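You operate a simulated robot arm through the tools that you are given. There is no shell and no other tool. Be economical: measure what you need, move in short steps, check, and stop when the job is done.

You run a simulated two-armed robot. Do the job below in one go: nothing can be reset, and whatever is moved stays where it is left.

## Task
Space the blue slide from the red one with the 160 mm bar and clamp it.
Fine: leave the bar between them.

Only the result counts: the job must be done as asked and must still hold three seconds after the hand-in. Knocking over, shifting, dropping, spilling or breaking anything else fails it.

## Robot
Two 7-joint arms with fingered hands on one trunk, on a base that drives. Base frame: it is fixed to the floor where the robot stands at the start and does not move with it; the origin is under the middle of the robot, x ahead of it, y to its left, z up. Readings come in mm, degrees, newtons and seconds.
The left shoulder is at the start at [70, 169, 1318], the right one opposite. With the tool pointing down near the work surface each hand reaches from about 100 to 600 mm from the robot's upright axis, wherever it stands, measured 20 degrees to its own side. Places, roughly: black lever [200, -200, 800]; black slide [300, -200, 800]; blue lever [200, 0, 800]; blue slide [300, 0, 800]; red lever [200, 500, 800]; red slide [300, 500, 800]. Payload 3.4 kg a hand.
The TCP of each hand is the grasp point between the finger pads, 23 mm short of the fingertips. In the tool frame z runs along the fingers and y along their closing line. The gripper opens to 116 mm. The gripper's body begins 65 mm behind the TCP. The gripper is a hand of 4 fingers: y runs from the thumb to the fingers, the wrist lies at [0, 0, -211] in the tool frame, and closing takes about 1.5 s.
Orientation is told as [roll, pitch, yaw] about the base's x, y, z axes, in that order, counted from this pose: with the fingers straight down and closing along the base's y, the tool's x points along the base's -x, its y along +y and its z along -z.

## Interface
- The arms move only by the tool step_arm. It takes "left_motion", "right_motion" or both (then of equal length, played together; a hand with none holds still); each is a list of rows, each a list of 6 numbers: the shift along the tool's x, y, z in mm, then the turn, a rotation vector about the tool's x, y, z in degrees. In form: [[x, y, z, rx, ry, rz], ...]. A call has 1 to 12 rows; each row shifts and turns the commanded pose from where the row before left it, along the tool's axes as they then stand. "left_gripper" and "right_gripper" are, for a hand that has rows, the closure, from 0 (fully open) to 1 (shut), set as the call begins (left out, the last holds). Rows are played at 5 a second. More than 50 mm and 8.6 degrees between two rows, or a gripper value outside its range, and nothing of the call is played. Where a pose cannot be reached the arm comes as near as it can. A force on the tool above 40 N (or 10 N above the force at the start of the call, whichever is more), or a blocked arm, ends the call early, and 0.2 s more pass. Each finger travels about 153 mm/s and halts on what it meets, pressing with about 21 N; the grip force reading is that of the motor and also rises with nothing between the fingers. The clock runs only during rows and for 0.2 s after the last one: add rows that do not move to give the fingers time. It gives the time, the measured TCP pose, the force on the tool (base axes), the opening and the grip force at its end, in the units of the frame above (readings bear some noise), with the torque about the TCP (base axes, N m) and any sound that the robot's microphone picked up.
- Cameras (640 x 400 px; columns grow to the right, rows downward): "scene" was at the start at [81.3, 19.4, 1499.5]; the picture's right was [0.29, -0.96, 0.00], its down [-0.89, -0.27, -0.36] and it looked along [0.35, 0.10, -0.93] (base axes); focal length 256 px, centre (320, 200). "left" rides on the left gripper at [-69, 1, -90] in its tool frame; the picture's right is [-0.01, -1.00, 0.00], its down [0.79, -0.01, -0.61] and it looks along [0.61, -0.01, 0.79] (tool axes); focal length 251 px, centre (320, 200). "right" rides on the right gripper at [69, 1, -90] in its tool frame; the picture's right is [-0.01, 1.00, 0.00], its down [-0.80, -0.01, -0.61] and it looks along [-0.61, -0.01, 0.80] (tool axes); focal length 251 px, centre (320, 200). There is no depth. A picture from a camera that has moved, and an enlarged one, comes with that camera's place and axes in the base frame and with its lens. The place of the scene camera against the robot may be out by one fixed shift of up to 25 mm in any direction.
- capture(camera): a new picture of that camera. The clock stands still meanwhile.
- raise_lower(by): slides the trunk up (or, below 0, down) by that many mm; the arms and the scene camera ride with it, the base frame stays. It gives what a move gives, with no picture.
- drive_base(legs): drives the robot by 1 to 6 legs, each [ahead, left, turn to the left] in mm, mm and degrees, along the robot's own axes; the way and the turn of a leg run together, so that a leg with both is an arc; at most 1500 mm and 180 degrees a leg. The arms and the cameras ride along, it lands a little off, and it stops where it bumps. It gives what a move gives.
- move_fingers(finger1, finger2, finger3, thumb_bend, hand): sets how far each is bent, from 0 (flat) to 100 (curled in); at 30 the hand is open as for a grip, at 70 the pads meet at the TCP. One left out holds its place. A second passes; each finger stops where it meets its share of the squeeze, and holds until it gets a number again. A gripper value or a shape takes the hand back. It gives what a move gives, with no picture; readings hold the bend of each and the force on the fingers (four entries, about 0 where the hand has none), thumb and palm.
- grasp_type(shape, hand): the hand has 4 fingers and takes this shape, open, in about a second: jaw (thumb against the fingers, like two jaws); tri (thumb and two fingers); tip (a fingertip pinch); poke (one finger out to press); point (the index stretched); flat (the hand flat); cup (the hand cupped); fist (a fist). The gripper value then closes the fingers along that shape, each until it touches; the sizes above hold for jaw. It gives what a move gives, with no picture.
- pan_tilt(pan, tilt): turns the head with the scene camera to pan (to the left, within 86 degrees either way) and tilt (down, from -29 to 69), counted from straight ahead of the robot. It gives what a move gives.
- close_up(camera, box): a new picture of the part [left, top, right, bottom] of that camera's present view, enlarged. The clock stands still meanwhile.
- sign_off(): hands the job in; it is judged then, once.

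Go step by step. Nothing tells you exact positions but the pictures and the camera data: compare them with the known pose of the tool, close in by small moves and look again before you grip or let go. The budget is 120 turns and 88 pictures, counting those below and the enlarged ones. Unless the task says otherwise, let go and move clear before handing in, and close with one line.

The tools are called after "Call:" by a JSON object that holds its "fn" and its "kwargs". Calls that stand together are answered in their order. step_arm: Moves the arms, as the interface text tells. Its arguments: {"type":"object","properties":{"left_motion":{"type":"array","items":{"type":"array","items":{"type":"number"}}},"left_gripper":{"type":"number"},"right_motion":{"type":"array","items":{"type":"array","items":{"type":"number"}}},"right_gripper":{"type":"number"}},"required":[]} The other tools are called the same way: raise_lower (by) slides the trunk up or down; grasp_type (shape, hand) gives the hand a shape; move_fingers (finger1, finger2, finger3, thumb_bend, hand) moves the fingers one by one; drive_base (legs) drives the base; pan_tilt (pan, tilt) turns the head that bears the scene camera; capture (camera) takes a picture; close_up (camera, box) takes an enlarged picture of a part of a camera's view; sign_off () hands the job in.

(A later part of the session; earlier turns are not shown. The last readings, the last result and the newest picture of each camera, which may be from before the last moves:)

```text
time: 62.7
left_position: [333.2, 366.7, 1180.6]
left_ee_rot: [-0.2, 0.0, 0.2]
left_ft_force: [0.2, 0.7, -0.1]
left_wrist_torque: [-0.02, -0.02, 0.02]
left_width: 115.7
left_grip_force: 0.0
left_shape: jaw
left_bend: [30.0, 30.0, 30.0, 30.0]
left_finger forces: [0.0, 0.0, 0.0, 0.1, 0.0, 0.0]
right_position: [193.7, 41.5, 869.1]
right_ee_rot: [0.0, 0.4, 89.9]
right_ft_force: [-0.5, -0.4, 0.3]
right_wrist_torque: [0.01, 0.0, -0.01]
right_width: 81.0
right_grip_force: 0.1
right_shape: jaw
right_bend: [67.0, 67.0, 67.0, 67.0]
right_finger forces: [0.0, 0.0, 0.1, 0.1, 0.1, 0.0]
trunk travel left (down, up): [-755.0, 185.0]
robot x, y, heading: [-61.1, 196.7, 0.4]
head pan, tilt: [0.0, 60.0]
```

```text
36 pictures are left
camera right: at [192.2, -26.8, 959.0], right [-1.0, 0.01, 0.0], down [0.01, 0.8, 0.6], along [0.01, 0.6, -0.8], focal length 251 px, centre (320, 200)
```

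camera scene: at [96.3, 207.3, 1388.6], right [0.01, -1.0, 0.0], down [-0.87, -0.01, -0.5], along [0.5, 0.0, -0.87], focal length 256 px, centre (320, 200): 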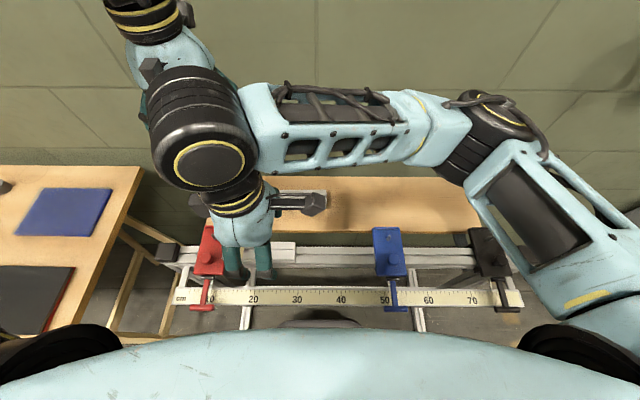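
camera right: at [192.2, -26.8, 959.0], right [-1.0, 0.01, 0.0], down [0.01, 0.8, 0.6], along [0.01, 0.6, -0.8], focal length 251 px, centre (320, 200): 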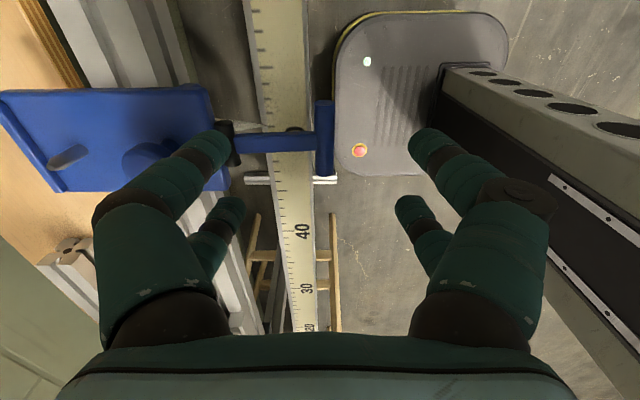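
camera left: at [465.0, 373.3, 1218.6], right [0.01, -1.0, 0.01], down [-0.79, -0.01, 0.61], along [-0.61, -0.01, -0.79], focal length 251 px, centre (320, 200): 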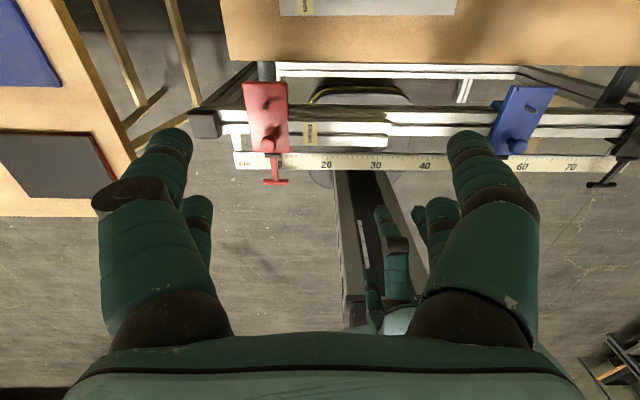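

T-handle at about [190, 40, ~808]. I narrow the opening and lower over it.

Call:
{"fn": "step_arm", "kwargs": {"right_motion": [[1, 2, 10, 0, 0, 0], [0, 1, 20, 0, 0, 0], [0, 0, 15, 0, 0, 0], [0, 0, 11, 0, 0, 0], [0, 0, 0, 0, 0, 0]], "right_gripper": 0.6}}

Call:
{"fn": "capture", "kwargs": {"camera": "right"}}

```text
time: 63.9
left_position: [335.3, 367.1, 1180.5]
left_ee_rot: [-0.1, 0.0, 0.3]
left_ft_force: [0.6, 0.3, -0.1]
left_wrist_torque: [-0.05, -0.04, 0.01]
left_width: 116.0
left_grip_force: 0.1
left_shape: jaw
left_bend: [30.0, 30.0, 30.0, 30.0]
left_finger forces: [0.1, 0.0, 0.0, 0.0, 0.0, 0.0]
right_position: [192.5, 38.6, 810.4]
right_ee_rot: [0.0, 0.4, 89.9]
right_ft_force: [-0.2, 0.2, 0.4]
right_wrist_torque: [0.0, 0.01, 0.02]
right_width: 46.9
right_grip_force: 0.1
right_shape: jaw
right_bend: [73.0, 73.0, 73.0, 77.0]
right_finger forces: [0.1, 0.1, 0.0, 0.1, 0.1, 0.0]
trunk travel left (down, up): [-755.0, 185.0]
robot x, y, heading: [-61.1, 198.8, 0.3]
head pan, tilt: [0.0, 60.0]
```

```text
35 pictures are left
camera right: at [189.8, -28.5, 901.5], right [-1.0, 0.01, 0.0], down [0.01, 0.8, 0.6], along [0.01, 0.6, -0.8], focal length 251 px, centre (320, 200)
```

right: 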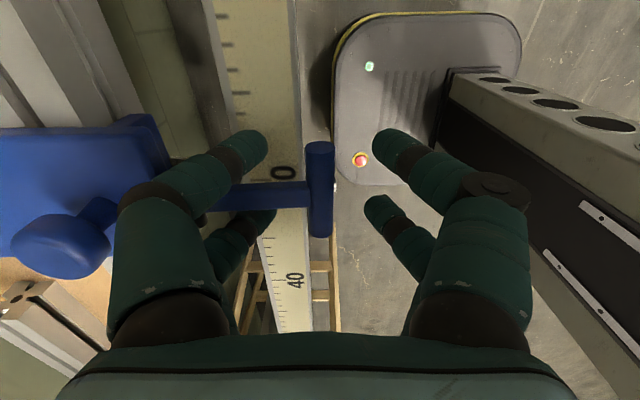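

Well straddled. Close on the T.

Call:
{"fn": "step_arm", "kwargs": {"right_motion": [[0, 0, 0, 0, 0, 0], [0, 0, 0, 0, 0, 0], [0, 0, 0, 0, 0, 0], [0, 0, 0, 0, 0, 0], [0, 0, 0, 0, 0, 0]], "right_gripper": 1}}

Call:
{"fn": "step_arm", "kwargs": {"right_motion": [[0, 0, -2, 0, 0, 0], [0, 0, -2, 0, 0, 0], [0, 0, -2, 0, 0, 0], [0, 0, 0, 0, 0, 0]]}}

Call:
{"fn": "capture", "kwargs": {"camera": "right"}}

```text
time: 65.1
left_position: [336.1, 367.4, 1181.4]
left_ee_rot: [-0.1, 0.0, 0.3]
left_ft_force: [0.2, 0.0, 0.1]
left_wrist_torque: [-0.01, -0.03, -0.03]
left_width: 115.7
left_grip_force: 0.1
left_shape: jaw
left_bend: [30.0, 30.0, 30.0, 30.0]
left_finger forces: [0.1, 0.1, 0.1, 0.0, 0.0, 0.0]
right_position: [191.0, 39.9, 810.7]
right_ee_rot: [0.0, 0.4, 89.8]
right_ft_force: [-0.9, 0.6, -1.7]
right_wrist_torque: [-0.01, -0.01, -0.02]
right_width: 2.0
right_grip_force: 20.9
right_shape: jaw
right_bend: [71.0, 71.0, 71.0, 72.0]
right_finger forces: [15.9, 16.0, 15.8, 0.0, 15.3, 0.0]
trunk travel left (down, up): [-755.0, 185.0]
robot x, y, heading: [-59.1, 199.9, 0.4]
head pan, tilt: [0.0, 60.0]
```

```text
time: 66.1
left_position: [333.6, 365.2, 1181.2]
left_ee_rot: [0.0, 0.0, 0.2]
left_ft_force: [-1.0, 0.4, -0.1]
left_wrist_torque: [0.03, -0.01, -0.02]
left_width: 115.6
left_grip_force: 0.0
left_shape: jaw
left_bend: [30.0, 30.0, 30.0, 30.0]
left_finger forces: [0.1, 0.0, 0.0, 0.0, 0.0, 0.0]
right_position: [192.6, 39.0, 818.4]
right_ee_rot: [-0.1, 0.2, 89.8]
right_ft_force: [-3.1, -6.5, -1.3]
right_wrist_torque: [-0.06, 0.1, -0.02]
right_width: 1.8
right_grip_force: 21.2
right_shape: jaw
right_bend: [71.0, 71.0, 72.0, 72.0]
right_finger forces: [16.0, 16.1, 15.2, 0.0, 14.5, 0.1]
trunk travel left (down, up): [-755.0, 185.0]
robot x, y, heading: [-58.3, 195.5, 0.5]
head pan, tilt: [0.0, 60.0]
```

```text
34 pictures are left
camera right: at [190.6, -28.2, 908.0], right [-1.0, 0.01, 0.0], down [0.01, 0.8, 0.6], along [0.01, 0.6, -0.8], focal length 251 px, centre (320, 200)
```

right: 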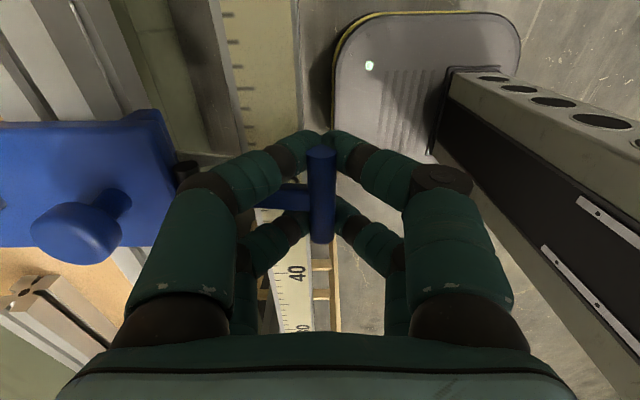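

The lever seems to lift freely. I follow its arc upward.

Call:
{"fn": "step_arm", "kwargs": {"right_motion": [[0, -1.6, -8.2, 0, 0, 0], [0, -3.6, -9.8, 0, 0, 0], [0, -5.2, -9.1, 0, 0, 0], [0, -6.7, -8, 0, 0, 0], [0, 0, 0, 0, 0, 0]]}}

Call:
{"fn": "capture", "kwargs": {"camera": "right"}}

Call:
{"fn": "close_up", "kwargs": {"camera": "scene", "box": [280, 180, 520, 340]}}

```text
time: 67.3
left_position: [336.6, 365.2, 1180.0]
left_ee_rot: [0.0, 0.1, 0.3]
left_ft_force: [0.8, 0.0, 0.1]
left_wrist_torque: [-0.01, 0.01, -0.02]
left_width: 116.0
left_grip_force: 0.1
left_shape: jaw
left_bend: [30.0, 30.0, 30.0, 30.0]
left_finger forces: [0.0, 0.0, 0.0, 0.0, 0.0, 0.1]
right_position: [210.4, 42.3, 852.2]
right_ee_rot: [0.1, 0.3, 89.8]
right_ft_force: [6.9, -4.8, -11.0]
right_wrist_torque: [0.01, 0.12, -0.08]
right_width: 0.0
right_grip_force: 21.0
right_shape: jaw
right_bend: [72.0, 72.0, 72.0, 72.0]
right_finger forces: [0.0, 0.0, 0.5, 0.0, 0.6, 0.0]
trunk travel left (down, up): [-755.0, 185.0]
robot x, y, heading: [-59.8, 199.3, 0.2]
head pan, tilt: [0.0, 60.0]
```

```text
33 pictures are left
camera right: at [209.3, -26.5, 943.1], right [-1.0, 0.01, 0.0], down [0.01, 0.8, 0.6], along [0.01, 0.6, -0.8], focal length 251 px, centre (320, 200)
```

right: 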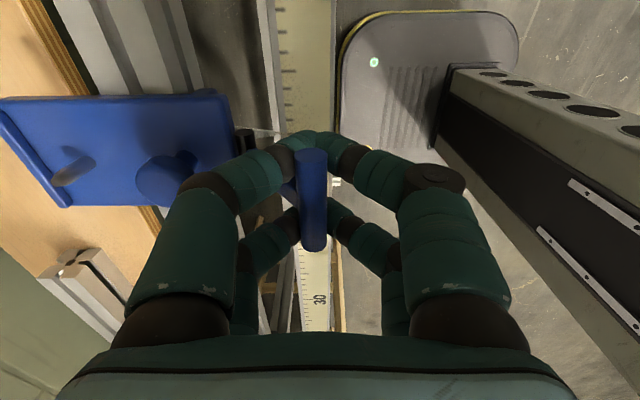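

```text
2.50 times, centred on (400, 260) of scene
camera zoom: at [36.8, 199.8, 1438.6], right [0.0, -1.0, 0.0], down [-0.87, 0.0, -0.5], along [0.5, 0.0, -0.87], focal length 641 px, centre (120, 50)
```

zoom: 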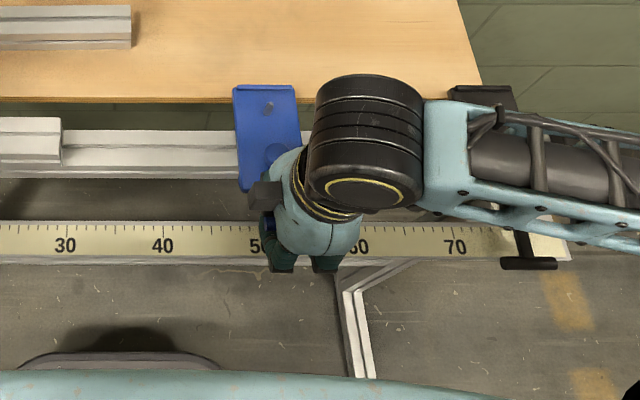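

Call:
{"fn": "step_arm", "kwargs": {"right_motion": [[0, -8, -6.7, 0, 0, 0], [0, -9.1, -5.2, 0, 0, 0], [0, -9.8, -3.6, 0, 0, 0], [0, -6, -1, 0, 0, 0], [0, 0, 0, 0, 0, 0]]}}

Call:
{"fn": "capture", "kwargs": {"camera": "right"}}

```text
time: 68.2
left_position: [335.4, 365.8, 1180.4]
left_ee_rot: [-0.2, 0.0, 0.2]
left_ft_force: [-0.2, -0.3, -0.4]
left_wrist_torque: [0.01, -0.01, -0.02]
left_width: 115.7
left_grip_force: 0.0
left_shape: jaw
left_bend: [30.0, 30.0, 30.0, 30.0]
left_finger forces: [0.0, 0.1, 0.0, 0.0, 0.1, 0.0]
right_position: [230.0, 37.9, 865.2]
right_ee_rot: [1.2, 0.4, 89.9]
right_ft_force: [-9.7, 0.2, -20.5]
right_wrist_torque: [-0.01, 0.06, -0.02]
right_width: 0.0
right_grip_force: 20.7
right_shape: jaw
right_bend: [71.0, 71.0, 71.0, 72.0]
right_finger forces: [0.0, 0.1, 0.0, 0.0, 0.0, 0.1]
trunk travel left (down, up): [-755.0, 185.0]
robot x, y, heading: [-65.5, 197.2, 0.0]
head pan, tilt: [0.0, 60.0]
stopped in row 4 (right hand): the force on the tool passed its limit at 44 N (the readings are from after the stop); the commanded pose is now the measured one
```

```text
31 pictures are left
camera right: at [230.6, -29.1, 955.5], right [-1.0, 0.01, 0.02], down [0.02, 0.8, 0.6], along [-0.01, 0.6, -0.8], focal length 251 px, centre (320, 200)
```

right: 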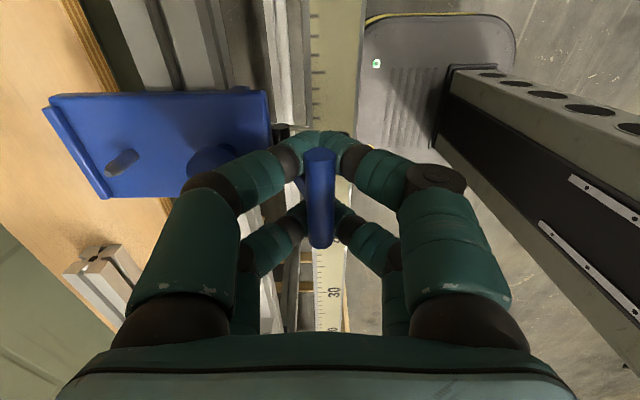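

The lever met a stop near 70° up. I ease off, open and check whether it stays.

Call:
{"fn": "step_arm", "kwargs": {"right_motion": [[0, 2, 2, 0, 0, 0], [0, 0, 0, 0, 0, 0], [0, 0, 0, 0, 0, 0], [0, 0, 0, 0, 0, 0], [0, 0, -20, 0, 0, 0], [0, 0, -30, 0, 0, 0], [0, 0, 0, 0, 0, 0]], "right_gripper": 0.5}}

Call:
{"fn": "capture", "kwargs": {"camera": "right"}}

```text
time: 69.8
left_position: [333.8, 366.4, 1180.6]
left_ee_rot: [0.0, 0.0, 0.2]
left_ft_force: [-0.3, -0.2, 0.7]
left_wrist_torque: [0.0, 0.03, 0.01]
left_width: 115.9
left_grip_force: 0.2
left_shape: jaw
left_bend: [30.0, 30.0, 30.0, 30.0]
left_finger forces: [0.0, 0.0, 0.0, 0.0, 0.0, 0.1]
right_position: [228.2, 40.9, 915.8]
right_ee_rot: [0.8, 0.5, 89.9]
right_ft_force: [-0.1, 0.7, 0.3]
right_wrist_torque: [-0.03, 0.02, 0.0]
right_width: 57.5
right_grip_force: 0.0
right_shape: jaw
right_bend: [72.0, 72.0, 72.0, 75.0]
right_finger forces: [0.0, 0.0, 0.0, 0.0, 0.0, 0.1]
trunk travel left (down, up): [-755.0, 185.0]
robot x, y, heading: [-61.4, 198.9, 0.2]
head pan, tilt: [0.0, 60.0]
```

```text
30 pictures are left
camera right: at [228.8, -27.3, 1005.8], right [-1.0, 0.01, 0.01], down [0.02, 0.8, 0.6], along [0.0, 0.6, -0.8], focal length 251 px, centre (320, 200)
```

right: 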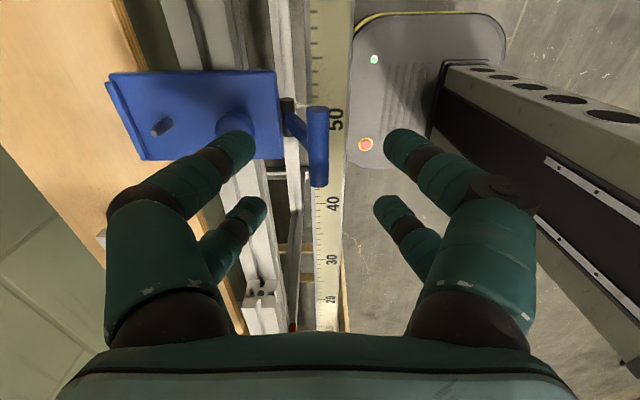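

The lever stays up. I raise the hand, drive ahead 60, and turn it to push the knob from the −y side with closed fingers.

Call:
{"fn": "step_arm", "kwargs": {"right_motion": [[0, 0, -20, 0, 0, 0], [0, 0, -20, 0, 0, 0]]}}

Call:
{"fn": "drive_base", "kwargs": {"legs": [[60, 0, 0]]}}

Call:
{"fn": "step_arm", "kwargs": {"right_motion": [[3, -1, 0, 0, 0, 8.2], [3, -1, 0, 0, 0, 8.2], [3, -1, 0, 0, 0, 8.2], [3, -1, 0, 0, 0, 8.2], [3, -1, 0, 0, 0, 8.2], [0, 0, 0, 0, 0, 8.2], [0, 0, 0, 0, 0, 8.2], [0, 0, 0, 0, 0, 8.2], [0, 0, 0, 0, 0, 8.2], [0, 0, 0, 0, 0, 8.2], [0, 0, 0, 0, 0, 8]], "right_gripper": 1}}

Call:
{"fn": "capture", "kwargs": {"camera": "right"}}

```text
time: 70.4
left_position: [334.7, 367.5, 1180.7]
left_ee_rot: [-0.1, 0.0, 0.2]
left_ft_force: [0.2, 0.0, -0.2]
left_wrist_torque: [-0.01, 0.0, 0.01]
left_width: 115.8
left_grip_force: 0.0
left_shape: jaw
left_bend: [30.0, 30.0, 30.0, 30.0]
left_finger forces: [0.0, 0.1, 0.1, 0.1, 0.0, 0.0]
right_position: [230.7, 40.3, 953.4]
right_ee_rot: [0.7, 0.5, 89.9]
right_ft_force: [-0.2, -0.6, 0.0]
right_wrist_torque: [0.03, 0.0, -0.01]
right_width: 57.5
right_grip_force: 0.1
right_shape: jaw
right_bend: [72.0, 72.0, 72.0, 75.0]
right_finger forces: [0.0, 0.1, 0.1, 0.0, 0.1, 0.1]
trunk travel left (down, up): [-755.0, 185.0]
robot x, y, heading: [-61.5, 198.9, 0.4]
head pan, tilt: [0.0, 60.0]
```

```text
time: 71.3
left_position: [390.3, 366.2, 1181.7]
left_ee_rot: [-0.1, -0.1, 0.3]
left_ft_force: [0.5, 0.2, 0.5]
left_wrist_torque: [-0.01, -0.03, -0.04]
left_width: 115.9
left_grip_force: 0.0
left_shape: jaw
left_bend: [30.0, 30.0, 30.0, 30.0]
left_finger forces: [0.1, 0.1, 0.1, 0.1, 0.0, 0.1]
right_position: [286.2, 40.2, 956.4]
right_ee_rot: [0.5, 0.4, 89.9]
right_ft_force: [-0.7, -0.5, -0.1]
right_wrist_torque: [-0.01, 0.0, 0.0]
right_width: 57.4
right_grip_force: 0.1
right_shape: jaw
right_bend: [72.0, 72.0, 72.0, 75.0]
right_finger forces: [0.0, 0.1, 0.1, 0.0, 0.0, 0.1]
trunk travel left (down, up): [-755.0, 185.0]
robot x, y, heading: [0.1, 195.5, 0.4]
head pan, tilt: [0.0, 60.0]
```

```text
time: 73.7
left_position: [394.7, 367.7, 1180.4]
left_ee_rot: [-0.1, 0.0, 0.3]
left_ft_force: [0.5, -0.5, 0.2]
left_wrist_torque: [-0.01, 0.03, 0.01]
left_width: 115.9
left_grip_force: 0.0
left_shape: jaw
left_bend: [30.0, 30.0, 30.0, 30.0]
left_finger forces: [0.1, 0.0, 0.0, 0.0, 0.0, 0.1]
right_position: [290.6, 25.6, 955.3]
right_ee_rot: [-0.5, 0.6, -0.2]
right_ft_force: [-1.0, 0.1, -1.0]
right_wrist_torque: [0.0, 0.01, 0.05]
right_width: 0.0
right_grip_force: 20.7
right_shape: jaw
right_bend: [62.0, 63.0, 63.0, 63.0]
right_finger forces: [0.1, 0.0, 0.0, 0.0, 0.0, 0.1]
trunk travel left (down, up): [-755.0, 185.0]
robot x, y, heading: [-2.5, 199.3, 0.0]
head pan, tilt: [0.0, 60.0]
```

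```text
29 pictures are left
camera right: at [222.8, 27.0, 1046.4], right [0.01, 1.0, -0.01], down [0.8, -0.01, 0.6], along [0.6, -0.01, -0.8], focal length 251 px, centre (320, 200)
```

right: 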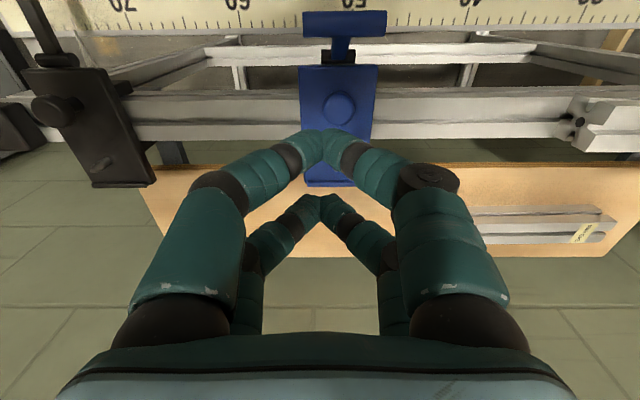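

Call:
{"fn": "step_arm", "kwargs": {"right_motion": [[-8, -12, 20, 0, 0, 0], [-7, -10, 25, 0, 0, 0], [0, 0, 25, 0, 0, 0], [0, 0, 25, 0, 0, 0], [0, 0, 17, 0, 0, 0], [0, 0, 0, 0, 0, 0]]}}

Call:
{"fn": "capture", "kwargs": {"camera": "right"}}

```text
time: 75.1
left_position: [394.5, 367.1, 1179.8]
left_ee_rot: [0.0, 0.0, 0.3]
left_ft_force: [-0.2, -0.5, -0.5]
left_wrist_torque: [0.01, 0.0, -0.01]
left_width: 116.1
left_grip_force: 0.1
left_shape: jaw
left_bend: [30.0, 30.0, 30.0, 30.0]
left_finger forces: [0.1, 0.0, 0.0, 0.1, 0.0, 0.0]
right_position: [305.3, 4.2, 840.9]
right_ee_rot: [-0.4, 0.7, -0.1]
right_ft_force: [-0.2, -1.0, 1.2]
right_wrist_torque: [0.0, 0.02, 0.03]
right_width: 0.0
right_grip_force: 21.2
right_shape: jaw
right_bend: [63.0, 63.0, 63.0, 62.0]
right_finger forces: [1.7, 0.1, 0.0, 0.1, 0.0, 0.1]
trunk travel left (down, up): [-755.0, 185.0]
robot x, y, heading: [-1.1, 203.2, 0.4]
head pan, tilt: [0.0, 60.0]
```

```text
28 pictures are left
camera right: at [237.3, 5.1, 932.9], right [0.01, 1.0, -0.01], down [0.8, 0.0, 0.6], along [0.6, -0.01, -0.8], focal length 251 px, centre (320, 200)
```

right: 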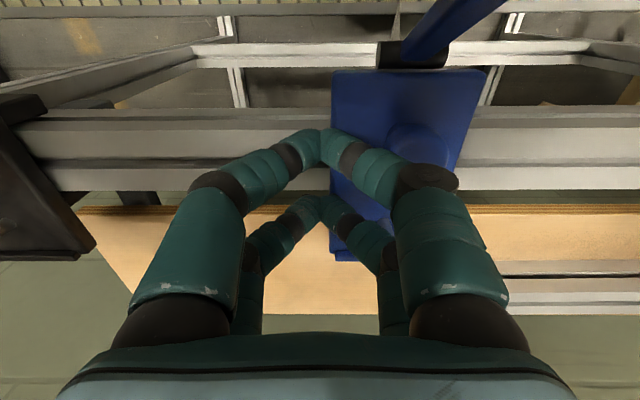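

In place beside the knob. Push +y slowly.

Call:
{"fn": "step_arm", "kwargs": {"right_motion": [[0, 5, -1, 0, 0, 0], [0, 5, 0, 0, 0, 0], [0, 5, 0, 0, 0, 0], [0, 5, 0, 0, 0, 0], [0, 5, 0, 0, 0, 0], [0, 5, 0, 0, 0, 0], [0, 0, 0, 0, 0, 0]]}}

Call:
{"fn": "capture", "kwargs": {"camera": "right"}}

```text
time: 76.7
left_position: [394.3, 367.4, 1180.8]
left_ee_rot: [-0.2, 0.1, 0.3]
left_ft_force: [0.0, -1.1, -0.3]
left_wrist_torque: [-0.01, 0.0, 0.0]
left_width: 116.2
left_grip_force: 0.1
left_shape: jaw
left_bend: [30.0, 30.0, 30.0, 30.0]
left_finger forces: [0.0, 0.0, 0.1, 0.0, 0.0, 0.0]
right_position: [303.9, 31.5, 843.1]
right_ee_rot: [-0.4, 0.7, -0.1]
right_ft_force: [-0.3, -1.0, -0.1]
right_wrist_torque: [0.0, 0.04, 0.01]
right_width: 0.0
right_grip_force: 21.2
right_shape: jaw
right_bend: [63.0, 63.0, 63.0, 62.0]
right_finger forces: [0.7, 0.1, 0.0, 0.1, 0.1, 0.1]
trunk travel left (down, up): [-755.0, 185.0]
robot x, y, heading: [1.2, 201.2, 0.2]
head pan, tilt: [0.0, 60.0]
```

```text
27 pictures are left
camera right: at [235.8, 33.6, 933.9], right [0.01, 1.0, -0.01], down [0.8, 0.0, 0.6], along [0.6, -0.01, -0.8], focal length 251 px, centre (320, 200)
```

right: 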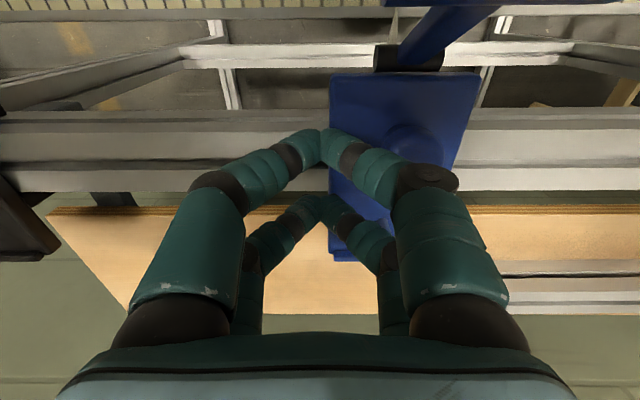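

The slide now moves freely with the hand (~1 N). I continue most of the way.

Call:
{"fn": "step_arm", "kwargs": {"right_motion": [[0, 11, 0, 0, 0, 0], [0, 11, 0, 0, 0, 0], [0, 11, 0, 0, 0, 0], [0, 11, 0, 0, 0, 0], [0, 11, 0, 0, 0, 0], [0, 11, 0, 0, 0, 0], [0, 11, 0, 0, 0, 0], [0, 11, 0, 0, 0, 0], [0, 11, 0, 0, 0, 0], [0, 11, 0, 0, 0, 0], [0, 11, 0, 0, 0, 0], [0, 0, 0, 0, 0, 0]]}}

Call:
{"fn": "capture", "kwargs": {"camera": "right"}}

Call:
{"fn": "capture", "kwargs": {"camera": "left"}}

```text
time: 79.3
left_position: [394.2, 368.6, 1180.4]
left_ee_rot: [-0.1, 0.0, 0.3]
left_ft_force: [0.0, -1.3, 0.4]
left_wrist_torque: [0.03, -0.01, -0.01]
left_width: 115.8
left_grip_force: 0.0
left_shape: jaw
left_bend: [30.0, 30.0, 30.0, 30.0]
left_finger forces: [0.0, 0.1, 0.1, 0.0, 0.1, 0.0]
right_position: [304.4, 153.8, 842.4]
right_ee_rot: [-0.5, 0.6, -0.2]
right_ft_force: [0.7, 0.4, 0.4]
right_wrist_torque: [0.02, -0.03, 0.0]
right_width: 0.0
right_grip_force: 21.1
right_shape: jaw
right_bend: [63.0, 63.0, 63.0, 62.0]
right_finger forces: [0.1, 0.0, 0.1, 0.1, 0.1, 0.0]
trunk travel left (down, up): [-755.0, 185.0]
robot x, y, heading: [-3.2, 195.7, 0.3]
head pan, tilt: [0.0, 60.0]
```

```text
26 pictures are left
camera right: at [237.2, 156.1, 932.7], right [0.01, 1.0, -0.01], down [0.8, 0.0, 0.6], along [0.6, -0.01, -0.8], focal length 251 px, centre (320, 200)
```

right: 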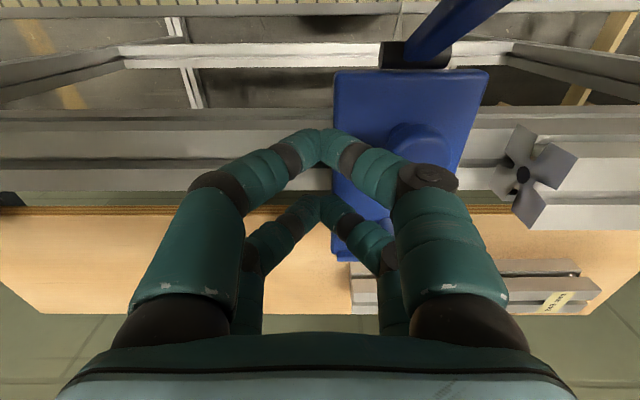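

```text
25 pictures are left
camera left: at [462.9, 368.5, 1270.2], right [0.01, -1.0, 0.0], down [-0.8, -0.01, 0.61], along [-0.61, -0.01, -0.8], focal length 251 px, centre (320, 200)
```

left: 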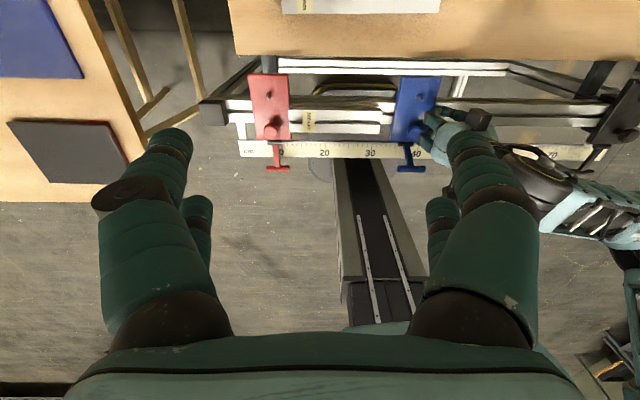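

About 27 mm of gap remains. I push 20 more, then small steps.

Call:
{"fn": "step_arm", "kwargs": {"right_motion": [[0, 6, 0, 0, 0, 0], [0, 6, 0, 0, 0, 0], [0, 5, 0, 0, 0, 0], [0, 3, 0, 0, 0, 0], [0, 0, 0, 0, 0, 0]]}}

Call:
{"fn": "close_up", "kwargs": {"camera": "left", "box": [230, 50, 450, 190]}}

```text
time: 80.5
left_position: [393.9, 367.1, 1180.6]
left_ee_rot: [0.0, 0.0, 0.3]
left_ft_force: [-0.2, 0.0, 0.6]
left_wrist_torque: [0.01, 0.01, 0.03]
left_width: 116.0
left_grip_force: 0.1
left_shape: jaw
left_bend: [30.0, 30.0, 30.0, 30.0]
left_finger forces: [0.1, 0.0, 0.1, 0.0, 0.0, 0.1]
right_position: [303.9, 174.3, 843.2]
right_ee_rot: [-0.4, 0.8, -0.1]
right_ft_force: [-0.2, -1.0, 0.1]
right_wrist_torque: [0.06, -0.03, 0.0]
right_width: 0.0
right_grip_force: 21.3
right_shape: jaw
right_bend: [63.0, 63.0, 63.0, 62.0]
right_finger forces: [1.6, 0.1, 0.0, 0.0, 0.0, 0.1]
trunk travel left (down, up): [-755.0, 185.0]
robot x, y, heading: [-2.6, 194.4, 0.4]
head pan, tilt: [0.0, 60.0]
```

```text
2.86 times, centred on (340, 120) of left
camera zoom: at [462.6, 368.1, 1270.4], right [0.01, -1.0, 0.0], down [-0.8, -0.01, 0.61], along [-0.61, -0.01, -0.8], focal length 718 px, centre (263, 429)
```

zoom: 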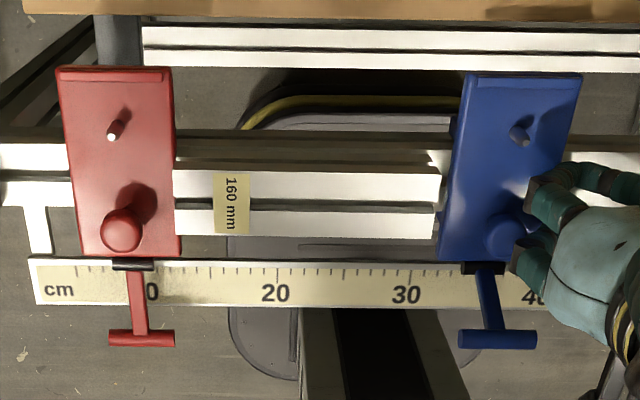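

About 7–8 mm left. Slow steps until contact.

Call:
{"fn": "step_arm", "kwargs": {"right_motion": [[0, 2, 0, 0, 0, 0], [0, 2, 0, 0, 0, 0], [0, 1, 0, 0, 0, 0], [0, 1, 0, 0, 0, 0], [0, 0, 0, 0, 0, 0]]}}

Call:
{"fn": "close_up", "kwargs": {"camera": "left", "box": [340, 60, 440, 150]}}

```text
time: 81.7
left_position: [395.1, 366.4, 1180.1]
left_ee_rot: [-0.1, 0.0, 0.2]
left_ft_force: [0.1, -0.5, 0.9]
left_wrist_torque: [0.0, -0.03, 0.01]
left_width: 115.7
left_grip_force: 0.1
left_shape: jaw
left_bend: [30.0, 30.0, 30.0, 30.0]
left_finger forces: [0.0, 0.0, 0.0, 0.0, 0.1, 0.1]
right_position: [303.2, 179.1, 843.9]
right_ee_rot: [-0.3, 0.7, 0.0]
right_ft_force: [1.0, -2.6, 1.3]
right_wrist_torque: [0.05, 0.05, 0.06]
right_width: 0.0
right_grip_force: 20.4
right_shape: jaw
right_bend: [63.0, 63.0, 63.0, 62.0]
right_finger forces: [2.3, 0.0, 0.0, 0.0, 0.0, 0.0]
trunk travel left (down, up): [-755.0, 185.0]
robot x, y, heading: [-2.5, 199.3, 0.4]
head pan, tilt: [0.0, 60.0]
```

```text
4.44 times, centred on (390, 105) of left
camera zoom: at [462.8, 368.0, 1270.4], right [0.01, -1.0, 0.0], down [-0.8, -0.01, 0.61], along [-0.61, -0.01, -0.8], focal length 1118 px, centre (9, 622)
```

zoom: 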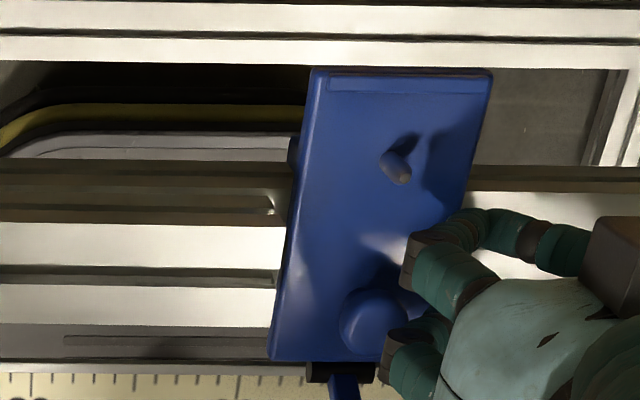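

Call:
{"fn": "step_arm", "kwargs": {"right_motion": [[0, 1, 0, 0, 0, 0], [0, 1, 0, 0, 0, 0], [0, 0, 0, 0, 0, 0]]}}

Call:
{"fn": "step_arm", "kwargs": {"right_motion": [[0, 1, 0, 0, 0, 0], [0, 0, 0, 0, 0, 0]]}}

Call:
{"fn": "close_up", "kwargs": {"camera": "left", "box": [340, 60, 440, 150]}}

```text
time: 82.5
left_position: [394.8, 366.9, 1180.9]
left_ee_rot: [0.0, 0.0, 0.3]
left_ft_force: [-0.2, -0.4, 0.7]
left_wrist_torque: [0.01, -0.01, 0.01]
left_width: 115.8
left_grip_force: 0.0
left_shape: jaw
left_bend: [30.0, 30.0, 30.0, 30.0]
left_finger forces: [0.0, 0.0, 0.1, 0.0, 0.0, 0.0]
right_position: [305.1, 182.0, 842.7]
right_ee_rot: [-0.4, 0.7, 0.0]
right_ft_force: [-0.8, -1.9, 2.8]
right_wrist_torque: [0.08, 0.04, 0.07]
right_width: 0.1
right_grip_force: 21.1
right_shape: jaw
right_bend: [63.0, 63.0, 63.0, 62.0]
right_finger forces: [2.8, 0.0, 0.0, 0.1, 0.1, 0.0]
trunk travel left (down, up): [-755.0, 185.0]
robot x, y, heading: [0.2, 197.8, 0.4]
head pan, tilt: [0.0, 60.0]
```

```text
time: 83.1
left_position: [394.1, 366.8, 1180.7]
left_ee_rot: [0.0, 0.0, 0.3]
left_ft_force: [0.2, 0.8, 0.6]
left_wrist_torque: [-0.01, 0.02, 0.02]
left_width: 116.0
left_grip_force: 0.0
left_shape: jaw
left_bend: [30.0, 30.0, 30.0, 30.0]
left_finger forces: [0.0, 0.0, 0.1, 0.0, 0.0, 0.0]
right_position: [304.1, 182.2, 843.3]
right_ee_rot: [-0.3, 0.7, -0.1]
right_ft_force: [-1.0, -2.2, 3.6]
right_wrist_torque: [0.12, 0.04, 0.06]
right_width: 0.1
right_grip_force: 20.6
right_shape: jaw
right_bend: [63.0, 63.0, 63.0, 62.0]
right_finger forces: [3.9, 0.1, 0.0, 0.0, 0.0, 0.0]
trunk travel left (down, up): [-755.0, 185.0]
robot x, y, heading: [-0.6, 200.2, 0.5]
head pan, tilt: [0.0, 60.0]
```

```text
4.44 times, centred on (390, 105) of left
camera zoom: at [462.3, 368.0, 1270.6], right [0.01, -1.0, 0.0], down [-0.8, -0.01, 0.61], along [-0.61, -0.01, -0.8], focal length 1118 px, centre (9, 622)
```

zoom: 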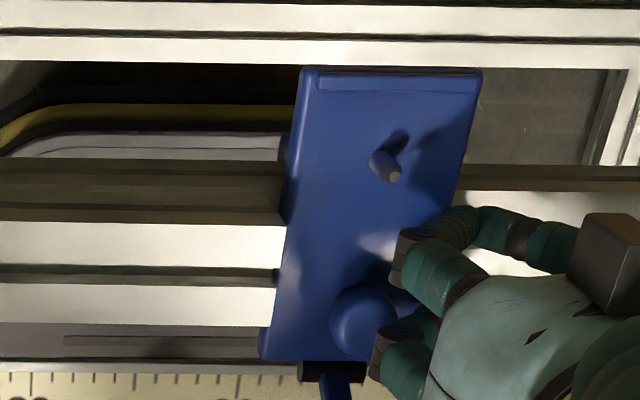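

Call:
{"fn": "step_arm", "kwargs": {"right_motion": [[0, 1, 0, 0, 0, 0], [0, 1, 0, 0, 0, 0], [0, 0, 0, 0, 0, 0]]}}

Call:
{"fn": "step_arm", "kwargs": {"right_motion": [[0, 1, 0, 0, 0, 0], [0, 1, 0, 0, 0, 0], [0, 0, 0, 0, 0, 0]]}}

Call:
{"fn": "close_up", "kwargs": {"camera": "left", "box": [230, 50, 450, 190]}}

```text
time: 83.9
left_position: [394.9, 367.1, 1181.4]
left_ee_rot: [-0.1, 0.0, 0.3]
left_ft_force: [0.1, -0.4, 0.2]
left_wrist_torque: [0.01, -0.02, 0.03]
left_width: 116.1
left_grip_force: 0.1
left_shape: jaw
left_bend: [30.0, 30.0, 30.0, 30.0]
left_finger forces: [0.0, 0.1, 0.0, 0.0, 0.1, 0.0]
right_position: [304.7, 185.0, 843.0]
right_ee_rot: [-0.4, 0.6, -0.1]
right_ft_force: [0.3, -1.7, 2.8]
right_wrist_torque: [0.12, 0.05, 0.02]
right_width: 0.0
right_grip_force: 20.9
right_shape: jaw
right_bend: [63.0, 63.0, 63.0, 62.0]
right_finger forces: [3.3, 0.0, 0.0, 0.1, 0.1, 0.0]
trunk travel left (down, up): [-755.0, 185.0]
robot x, y, heading: [-2.1, 196.9, 0.6]
head pan, tilt: [0.0, 60.0]
```

```text
time: 84.7
left_position: [393.9, 367.0, 1180.5]
left_ee_rot: [-0.1, 0.0, 0.3]
left_ft_force: [-0.3, -0.1, 0.2]
left_wrist_torque: [0.01, 0.0, 0.01]
left_width: 115.8
left_grip_force: 0.1
left_shape: jaw
left_bend: [30.0, 30.0, 30.0, 30.0]
left_finger forces: [0.0, 0.1, 0.1, 0.1, 0.0, 0.0]
right_position: [304.8, 187.1, 842.5]
right_ee_rot: [-0.5, 0.7, -0.1]
right_ft_force: [0.8, -1.9, -0.2]
right_wrist_torque: [0.0, 0.04, 0.03]
right_width: 0.0
right_grip_force: 21.1
right_shape: jaw
right_bend: [63.0, 63.0, 63.0, 62.0]
right_finger forces: [1.9, 0.0, 0.0, 0.1, 0.0, 0.1]
trunk travel left (down, up): [-755.0, 185.0]
robot x, y, heading: [-2.5, 201.3, 0.5]
head pan, tilt: [0.0, 60.0]
```

```text
2.86 times, centred on (340, 120) of left
camera zoom: at [462.7, 368.0, 1270.4], right [0.01, -1.0, 0.0], down [-0.8, -0.01, 0.61], along [-0.61, -0.01, -0.8], focal length 718 px, centre (263, 429)
```

zoom: 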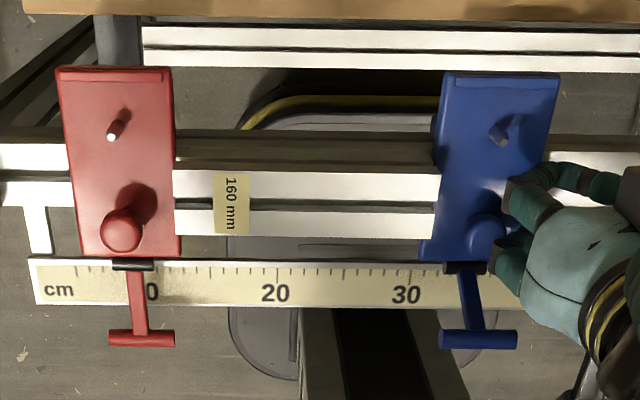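

Call:
{"fn": "step_arm", "kwargs": {"right_motion": [[0, 1, 0, 0, 0, 0], [0, 1, 0, 0, 0, 0], [0, 0, 0, 0, 0, 0]]}}

Call:
{"fn": "step_arm", "kwargs": {"right_motion": [[0, 1, 0, 0, 0, 0], [0, 0, 0, 0, 0, 0]]}}

Call:
{"fn": "close_up", "kwargs": {"camera": "left", "box": [230, 50, 450, 190]}}

```text
time: 85.5
left_position: [395.0, 365.7, 1181.1]
left_ee_rot: [0.0, 0.0, 0.3]
left_ft_force: [-0.1, 0.2, -0.3]
left_wrist_torque: [-0.01, 0.02, 0.02]
left_width: 115.9
left_grip_force: 0.1
left_shape: jaw
left_bend: [30.0, 30.0, 30.0, 30.0]
left_finger forces: [0.0, 0.0, 0.0, 0.0, 0.1, 0.0]
right_position: [302.9, 188.5, 842.9]
right_ee_rot: [-0.4, 0.6, -0.1]
right_ft_force: [0.5, -7.8, 6.0]
right_wrist_torque: [0.16, 0.14, 0.14]
right_width: 0.0
right_grip_force: 21.0
right_shape: jaw
right_bend: [63.0, 63.0, 63.0, 62.0]
right_finger forces: [10.0, 0.0, 0.1, 0.0, 0.1, 0.0]
trunk travel left (down, up): [-755.0, 185.0]
robot x, y, heading: [-0.5, 200.9, 0.4]
head pan, tilt: [0.0, 60.0]
```

```text
time: 86.1
left_position: [394.7, 365.5, 1181.9]
left_ee_rot: [0.0, 0.0, 0.3]
left_ft_force: [-0.5, -0.3, 0.1]
left_wrist_torque: [0.0, 0.0, 0.01]
left_width: 116.0
left_grip_force: 0.0
left_shape: jaw
left_bend: [30.0, 30.0, 30.0, 30.0]
left_finger forces: [0.0, 0.0, 0.0, 0.0, 0.0, 0.0]
right_position: [303.1, 190.1, 842.3]
right_ee_rot: [-0.4, 0.6, -0.2]
right_ft_force: [-2.0, -7.6, 2.4]
right_wrist_torque: [0.07, 0.06, 0.24]
right_width: 0.0
right_grip_force: 20.7
right_shape: jaw
right_bend: [63.0, 63.0, 63.0, 62.0]
right_finger forces: [8.9, 0.0, 0.1, 0.0, 0.1, 0.0]
trunk travel left (down, up): [-755.0, 185.0]
robot x, y, heading: [-3.1, 199.9, 0.4]
head pan, tilt: [0.0, 60.0]
```

```text
2.86 times, centred on (340, 120) of left
camera zoom: at [462.2, 366.5, 1270.8], right [0.01, -1.0, 0.0], down [-0.8, -0.01, 0.61], along [-0.61, -0.01, -0.8], focal length 718 px, centre (263, 429)
```

zoom: 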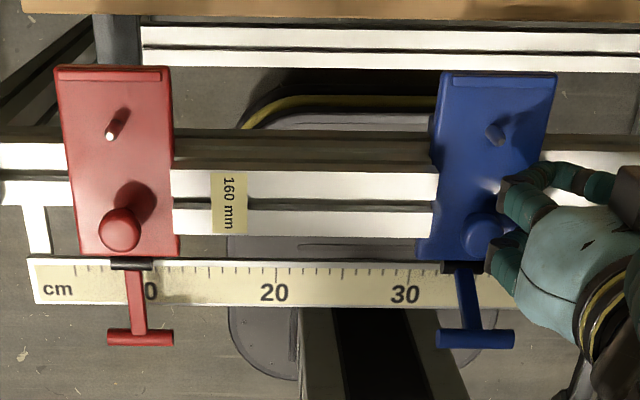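

Contact: ~8–10 N through blue, bar and red. I withdraw the right hand −y and up, and turn the left hand (yaw +90) for the lever.

Call:
{"fn": "step_arm", "kwargs": {"right_motion": [[0, -3, 0, 0, 0, 0], [0, -8, 0, 0, 0, 0], [0, -8, -15, 0, 0, 0], [0, -10, -30, 0, 0, 0], [0, -30, -30, 0, 0, 0], [0, -40, 0, 0, 0, 0], [0, -40, 0, 0, 0, 0], [0, -40, 0, 0, 0, 0], [0, -30, 0, 0, 0, 0], [0, 0, 0, 0, 0, 0], [0, 0, 0, 0, 0, 0]], "left_motion": [[0, 0, 10, 0, 0, -8.2], [0, 0, 10, 0, 0, -8.2], [0, 0, 10, 0, 0, -8.2], [0, 0, 10, 0, 0, -8.2], [0, 0, 10, 0, 0, -8.2], [0, 0, 10, 0, 0, -8.2], [0, 0, 10, 0, 0, -8.2], [0, 0, 10, 0, 0, -8.2], [0, 0, 10, 0, 0, -8.2], [0, 0, 10, 0, 0, -8.2], [0, 0, 0, 0, 0, -8]], "left_gripper": 0.5}}

Call:
{"fn": "capture", "kwargs": {"camera": "scene"}}

```text
time: 88.5
left_position: [394.3, 367.7, 1080.9]
left_ee_rot: [0.0, 0.1, 90.4]
left_ft_force: [0.8, -0.2, 0.8]
left_wrist_torque: [-0.01, 0.01, -0.01]
left_width: 58.7
left_grip_force: 0.1
left_shape: jaw
left_bend: [72.0, 72.0, 72.0, 75.0]
left_finger forces: [0.0, 0.0, 0.0, 0.0, 0.0, 0.0]
right_position: [307.3, -18.4, 915.9]
right_ee_rot: [-0.5, 0.7, -0.1]
right_ft_force: [0.3, -0.1, -0.6]
right_wrist_torque: [0.0, -0.01, 0.0]
right_width: 0.0
right_grip_force: 21.2
right_shape: jaw
right_bend: [63.0, 63.0, 63.0, 62.0]
right_finger forces: [0.0, 0.0, 0.0, 0.1, 0.0, 0.0]
trunk travel left (down, up): [-755.0, 185.0]
robot x, y, heading: [0.6, 198.1, 0.0]
head pan, tilt: [0.0, 60.0]
```

```text
19 pictures are left
camera scene: at [93.6, 201.6, 1438.9], right [0.01, -1.0, 0.0], down [-0.87, 0.0, -0.5], along [0.5, 0.0, -0.87], focal length 256 px, centre (320, 200)
```

scene: 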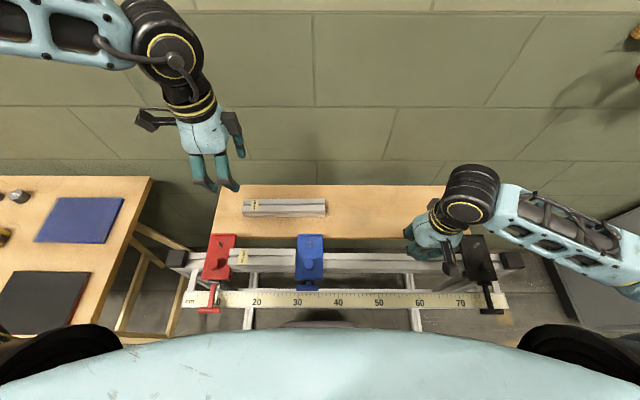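

Call:
{"fn": "step_arm", "kwargs": {"left_motion": [[24.3, 26.5, 22.7, 0, 0, 0], [24.3, 26.5, 22.7, 0, 0, 0], [24.3, 26.5, 22.7, 0, 0, 0], [24.3, 26.5, 22.7, 0, 0, 0], [24.3, 26.5, 22.7, 0, 0, 0], [24.3, 26.5, 22.7, 0, 0, 0]]}}

Call:
{"fn": "capture", "kwargs": {"camera": "left"}}

```text
time: 89.9
left_position: [253.3, 295.9, 983.6]
left_ee_rot: [0.0, 0.1, 90.3]
left_ft_force: [0.3, 0.1, 0.0]
left_wrist_torque: [0.04, 0.0, 0.02]
left_width: 58.2
left_grip_force: 0.2
left_shape: jaw
left_bend: [72.0, 72.0, 72.0, 75.0]
left_finger forces: [0.0, 0.1, 0.0, 0.0, 0.1, 0.0]
left hand out of reach, approached as far as the arm can: row 4, 5, 6
right_position: [307.1, -18.7, 915.3]
right_ee_rot: [-0.5, 0.6, -0.1]
right_ft_force: [0.3, 0.0, 0.1]
right_wrist_torque: [-0.01, 0.01, 0.01]
right_width: 0.0
right_grip_force: 20.4
right_shape: jaw
right_bend: [63.0, 63.0, 63.0, 62.0]
right_finger forces: [0.1, 0.1, 0.0, 0.0, 0.0, 0.0]
trunk travel left (down, up): [-755.0, 185.0]
robot x, y, heading: [-2.1, 196.4, 0.2]
head pan, tilt: [0.0, 60.0]
```

```text
18 pictures are left
camera left: at [252.5, 364.8, 1072.1], right [1.0, 0.01, 0.0], down [0.01, -0.79, 0.61], along [0.01, -0.61, -0.79], focal length 251 px, centre (320, 200)
```

left: 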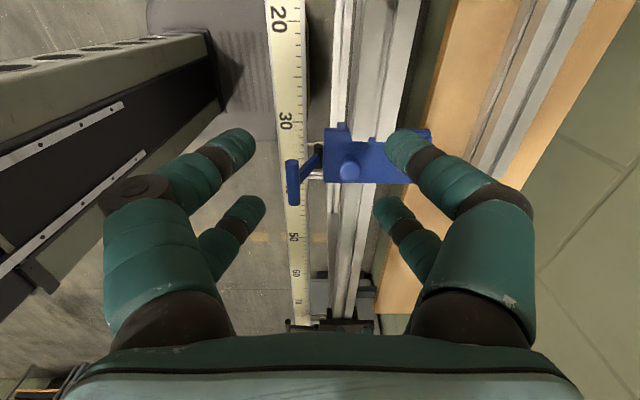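

Call:
{"fn": "step_arm", "kwargs": {"left_motion": [[24, 5, 20, 0, 0, 0], [23, 8, 20, 0, 0, 0], [23, 10, 15, 0, 0, 0]]}}

Call:
{"fn": "capture", "kwargs": {"camera": "left"}}

```text
time: 90.7
left_position: [252.6, 303.1, 972.9]
left_ee_rot: [0.0, 0.1, 90.3]
left_ft_force: [0.5, -0.7, -0.4]
left_wrist_torque: [-0.01, 0.03, -0.01]
left_width: 58.6
left_grip_force: 0.1
left_shape: jaw
left_bend: [72.0, 72.0, 72.0, 75.0]
left_finger forces: [0.1, 0.1, 0.0, 0.0, 0.0, 0.1]
left hand out of reach, approached as far as the arm can: row 1, 2, 3
right_position: [307.0, -18.5, 914.7]
right_ee_rot: [-0.5, 0.6, 0.0]
right_ft_force: [0.2, 0.4, -0.7]
right_wrist_torque: [0.01, 0.0, 0.0]
right_width: 0.0
right_grip_force: 21.0
right_shape: jaw
right_bend: [63.0, 63.0, 63.0, 62.0]
right_finger forces: [0.0, 0.0, 0.1, 0.1, 0.0, 0.0]
trunk travel left (down, up): [-755.0, 185.0]
robot x, y, heading: [-3.3, 195.4, 0.4]
head pan, tilt: [0.0, 60.0]
```

```text
17 pictures are left
camera left: at [250.5, 370.4, 1062.1], right [1.0, 0.01, 0.0], down [0.01, -0.79, 0.61], along [0.01, -0.61, -0.79], focal length 251 px, centre (320, 200)
```

left: 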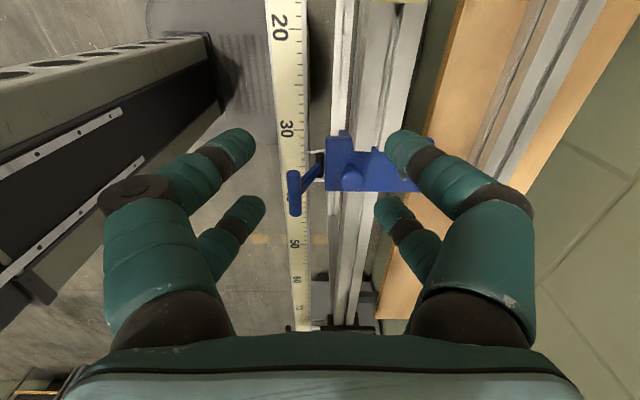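

The left arm is too close to its shoulder. I drive back 60 mm and approach again.

Call:
{"fn": "drive_base", "kwargs": {"legs": [[-60, 0, 0]]}}

Call:
{"fn": "step_arm", "kwargs": {"left_motion": [[20, -9, 10, 0, 0, 0], [20, -9, 10, 0, 0, 0], [20, -9, 10, 0, 0, 0], [14, -9, 10, 0, 0, 0]]}}

Call:
{"fn": "capture", "kwargs": {"camera": "left"}}

```text
time: 91.7
left_position: [196.4, 301.2, 971.2]
left_ee_rot: [0.2, 0.1, 90.2]
left_ft_force: [0.2, -0.2, -0.4]
left_wrist_torque: [-0.02, 0.03, 0.01]
left_width: 58.4
left_grip_force: 0.0
left_shape: jaw
left_bend: [72.0, 72.0, 72.0, 75.0]
left_finger forces: [0.0, 0.0, 0.1, 0.0, 0.1, 0.0]
right_position: [252.0, -18.8, 914.0]
right_ee_rot: [-0.4, 0.9, -0.1]
right_ft_force: [-0.2, 0.7, -0.5]
right_wrist_torque: [0.01, 0.01, 0.0]
right_width: 0.1
right_grip_force: 21.0
right_shape: jaw
right_bend: [63.0, 63.0, 63.0, 62.0]
right_finger forces: [0.1, 0.0, 0.0, 0.0, 0.0, 0.0]
trunk travel left (down, up): [-755.0, 185.0]
robot x, y, heading: [-56.2, 201.9, 0.6]
head pan, tilt: [0.0, 60.0]
```

```text
time: 92.7
left_position: [232.2, 297.7, 973.9]
left_ee_rot: [0.0, 0.2, 90.3]
left_ft_force: [-0.4, -0.5, -0.1]
left_wrist_torque: [0.0, -0.01, -0.01]
left_width: 58.4
left_grip_force: 0.0
left_shape: jaw
left_bend: [72.0, 72.0, 72.0, 75.0]
left_finger forces: [0.0, 0.1, 0.0, 0.1, 0.0, 0.1]
left hand out of reach, approached as far as the arm can: row 1, 2, 3, 4
right_position: [249.8, -19.4, 915.9]
right_ee_rot: [-0.5, 0.7, -0.2]
right_ft_force: [0.8, 0.3, 0.1]
right_wrist_torque: [-0.01, 0.0, 0.04]
right_width: 0.2
right_grip_force: 20.7
right_shape: jaw
right_bend: [63.0, 63.0, 63.0, 62.0]
right_finger forces: [0.0, 0.1, 0.0, 0.0, 0.0, 0.1]
trunk travel left (down, up): [-755.0, 185.0]
robot x, y, heading: [-62.6, 199.4, -0.0]
head pan, tilt: [0.0, 60.0]
```

```text
16 pictures are left
camera left: at [231.2, 366.3, 1062.1], right [1.0, 0.01, 0.0], down [0.01, -0.79, 0.61], along [0.01, -0.61, -0.79], focal length 251 px, centre (320, 200)
```

left: 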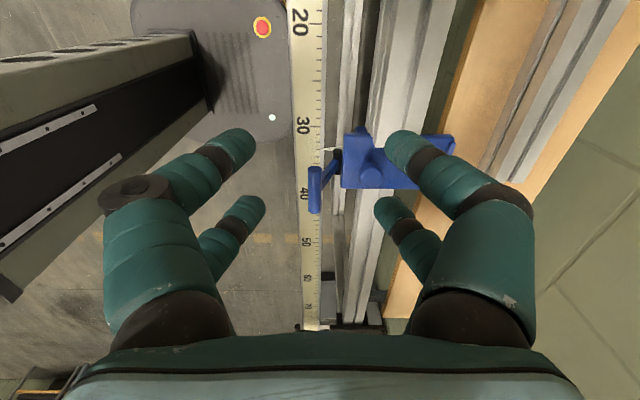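

The left arm cannot reach inward here, so I'll use the right hand again: left retreats, right turns to yaw 90.

Call:
{"fn": "step_arm", "kwargs": {"left_motion": [[-15, 0, 0, 0, 0, 0], [-15, 0, 0, 0, 0, 0], [-15, 0, 0, 0, 0, 0], [-15, 0, 0, 0, 0, 0], [-15, 0, 0, 0, 0, 0], [-15, 0, 0, 0, 0, 0], [-15, 0, 0, 0, 0, 0], [-15, 0, 0, 0, 0, 0], [-15, 0, 0, 0, 0, 0], [0, 0, 0, 0, 0, 0], [0, 0, 0, 0, 0, 0]], "right_motion": [[0, 0, 0, 0, 0, -8.2], [0, 0, 0, 0, 0, -8.2], [0, 0, 0, 0, 0, -8.2], [0, 0, 0, 0, 0, -8.2], [0, 0, 0, 0, 0, -8.2], [0, 0, 0, 0, 0, -8.2], [0, 0, 0, 0, 0, -8.2], [0, 0, 0, 0, 0, -8.2], [0, 0, 0, 0, 0, -8.2], [0, 0, 0, 0, 0, -8.2], [0, 0, 0, 0, 0, -8]], "right_gripper": 0.5}}

Call:
{"fn": "step_arm", "kwargs": {"right_motion": [[-40, 3, 0, 0, 0, 0], [-40, 3, 0, 0, 0, 0], [-40, 3, 0, 0, 0, 0], [-40, 3, 0, 0, 0, 0], [-40, 3, 0, 0, 0, 0], [-40, 3, 0, 0, 0, 0], [0, 0, 0, 0, 0, 0]]}}

Call:
{"fn": "capture", "kwargs": {"camera": "right"}}

```text
time: 95.1
left_position: [234.8, 432.1, 969.4]
left_ee_rot: [0.0, 0.2, 90.1]
left_ft_force: [-0.5, 0.7, -0.3]
left_wrist_torque: [0.01, 0.0, 0.0]
left_width: 58.4
left_grip_force: 0.0
left_shape: jaw
left_bend: [72.0, 72.0, 72.0, 75.0]
left_finger forces: [0.1, 0.0, 0.0, 0.1, 0.0, 0.0]
left hand out of reach, approached as far as the arm can: row 7
right_position: [248.5, -19.2, 914.9]
right_ee_rot: [0.7, 0.4, 90.1]
right_ft_force: [-0.2, -0.3, -0.1]
right_wrist_torque: [-0.04, -0.02, 0.01]
right_width: 57.7
right_grip_force: 0.1
right_shape: jaw
right_bend: [72.0, 72.0, 72.0, 75.0]
right_finger forces: [0.0, 0.0, 0.0, 0.0, 0.1, 0.0]
trunk travel left (down, up): [-755.0, 185.0]
robot x, y, heading: [-55.5, 196.4, 0.5]
head pan, tilt: [0.0, 60.0]
```

```text
time: 96.7
left_position: [235.3, 432.7, 970.1]
left_ee_rot: [0.0, 0.1, 90.1]
left_ft_force: [0.2, 0.2, -0.5]
left_wrist_torque: [-0.01, -0.03, 0.02]
left_width: 58.5
left_grip_force: 0.1
left_shape: jaw
left_bend: [72.0, 72.0, 72.0, 75.0]
left_finger forces: [0.1, 0.0, 0.1, 0.1, 0.1, 0.1]
right_position: [231.4, 218.8, 915.2]
right_ee_rot: [0.7, 0.4, 89.9]
right_ft_force: [0.5, -0.6, -0.4]
right_wrist_torque: [0.03, -0.02, 0.0]
right_width: 57.2
right_grip_force: 0.1
right_shape: jaw
right_bend: [72.0, 72.0, 72.0, 75.0]
right_finger forces: [0.0, 0.0, 0.0, 0.0, 0.1, 0.0]
trunk travel left (down, up): [-755.0, 185.0]
robot x, y, heading: [-58.3, 199.3, 0.4]
head pan, tilt: [0.0, 60.0]
```

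```text
15 pictures are left
camera right: at [230.6, 150.4, 1006.5], right [-1.0, 0.01, 0.01], down [0.02, 0.8, 0.6], along [0.0, 0.6, -0.8], focal length 251 px, centre (320, 200)
```

right: 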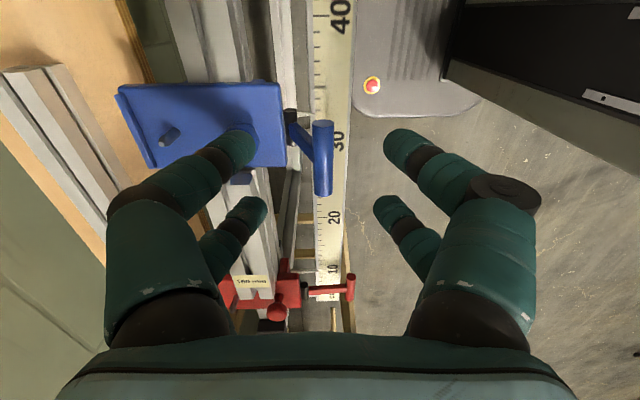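

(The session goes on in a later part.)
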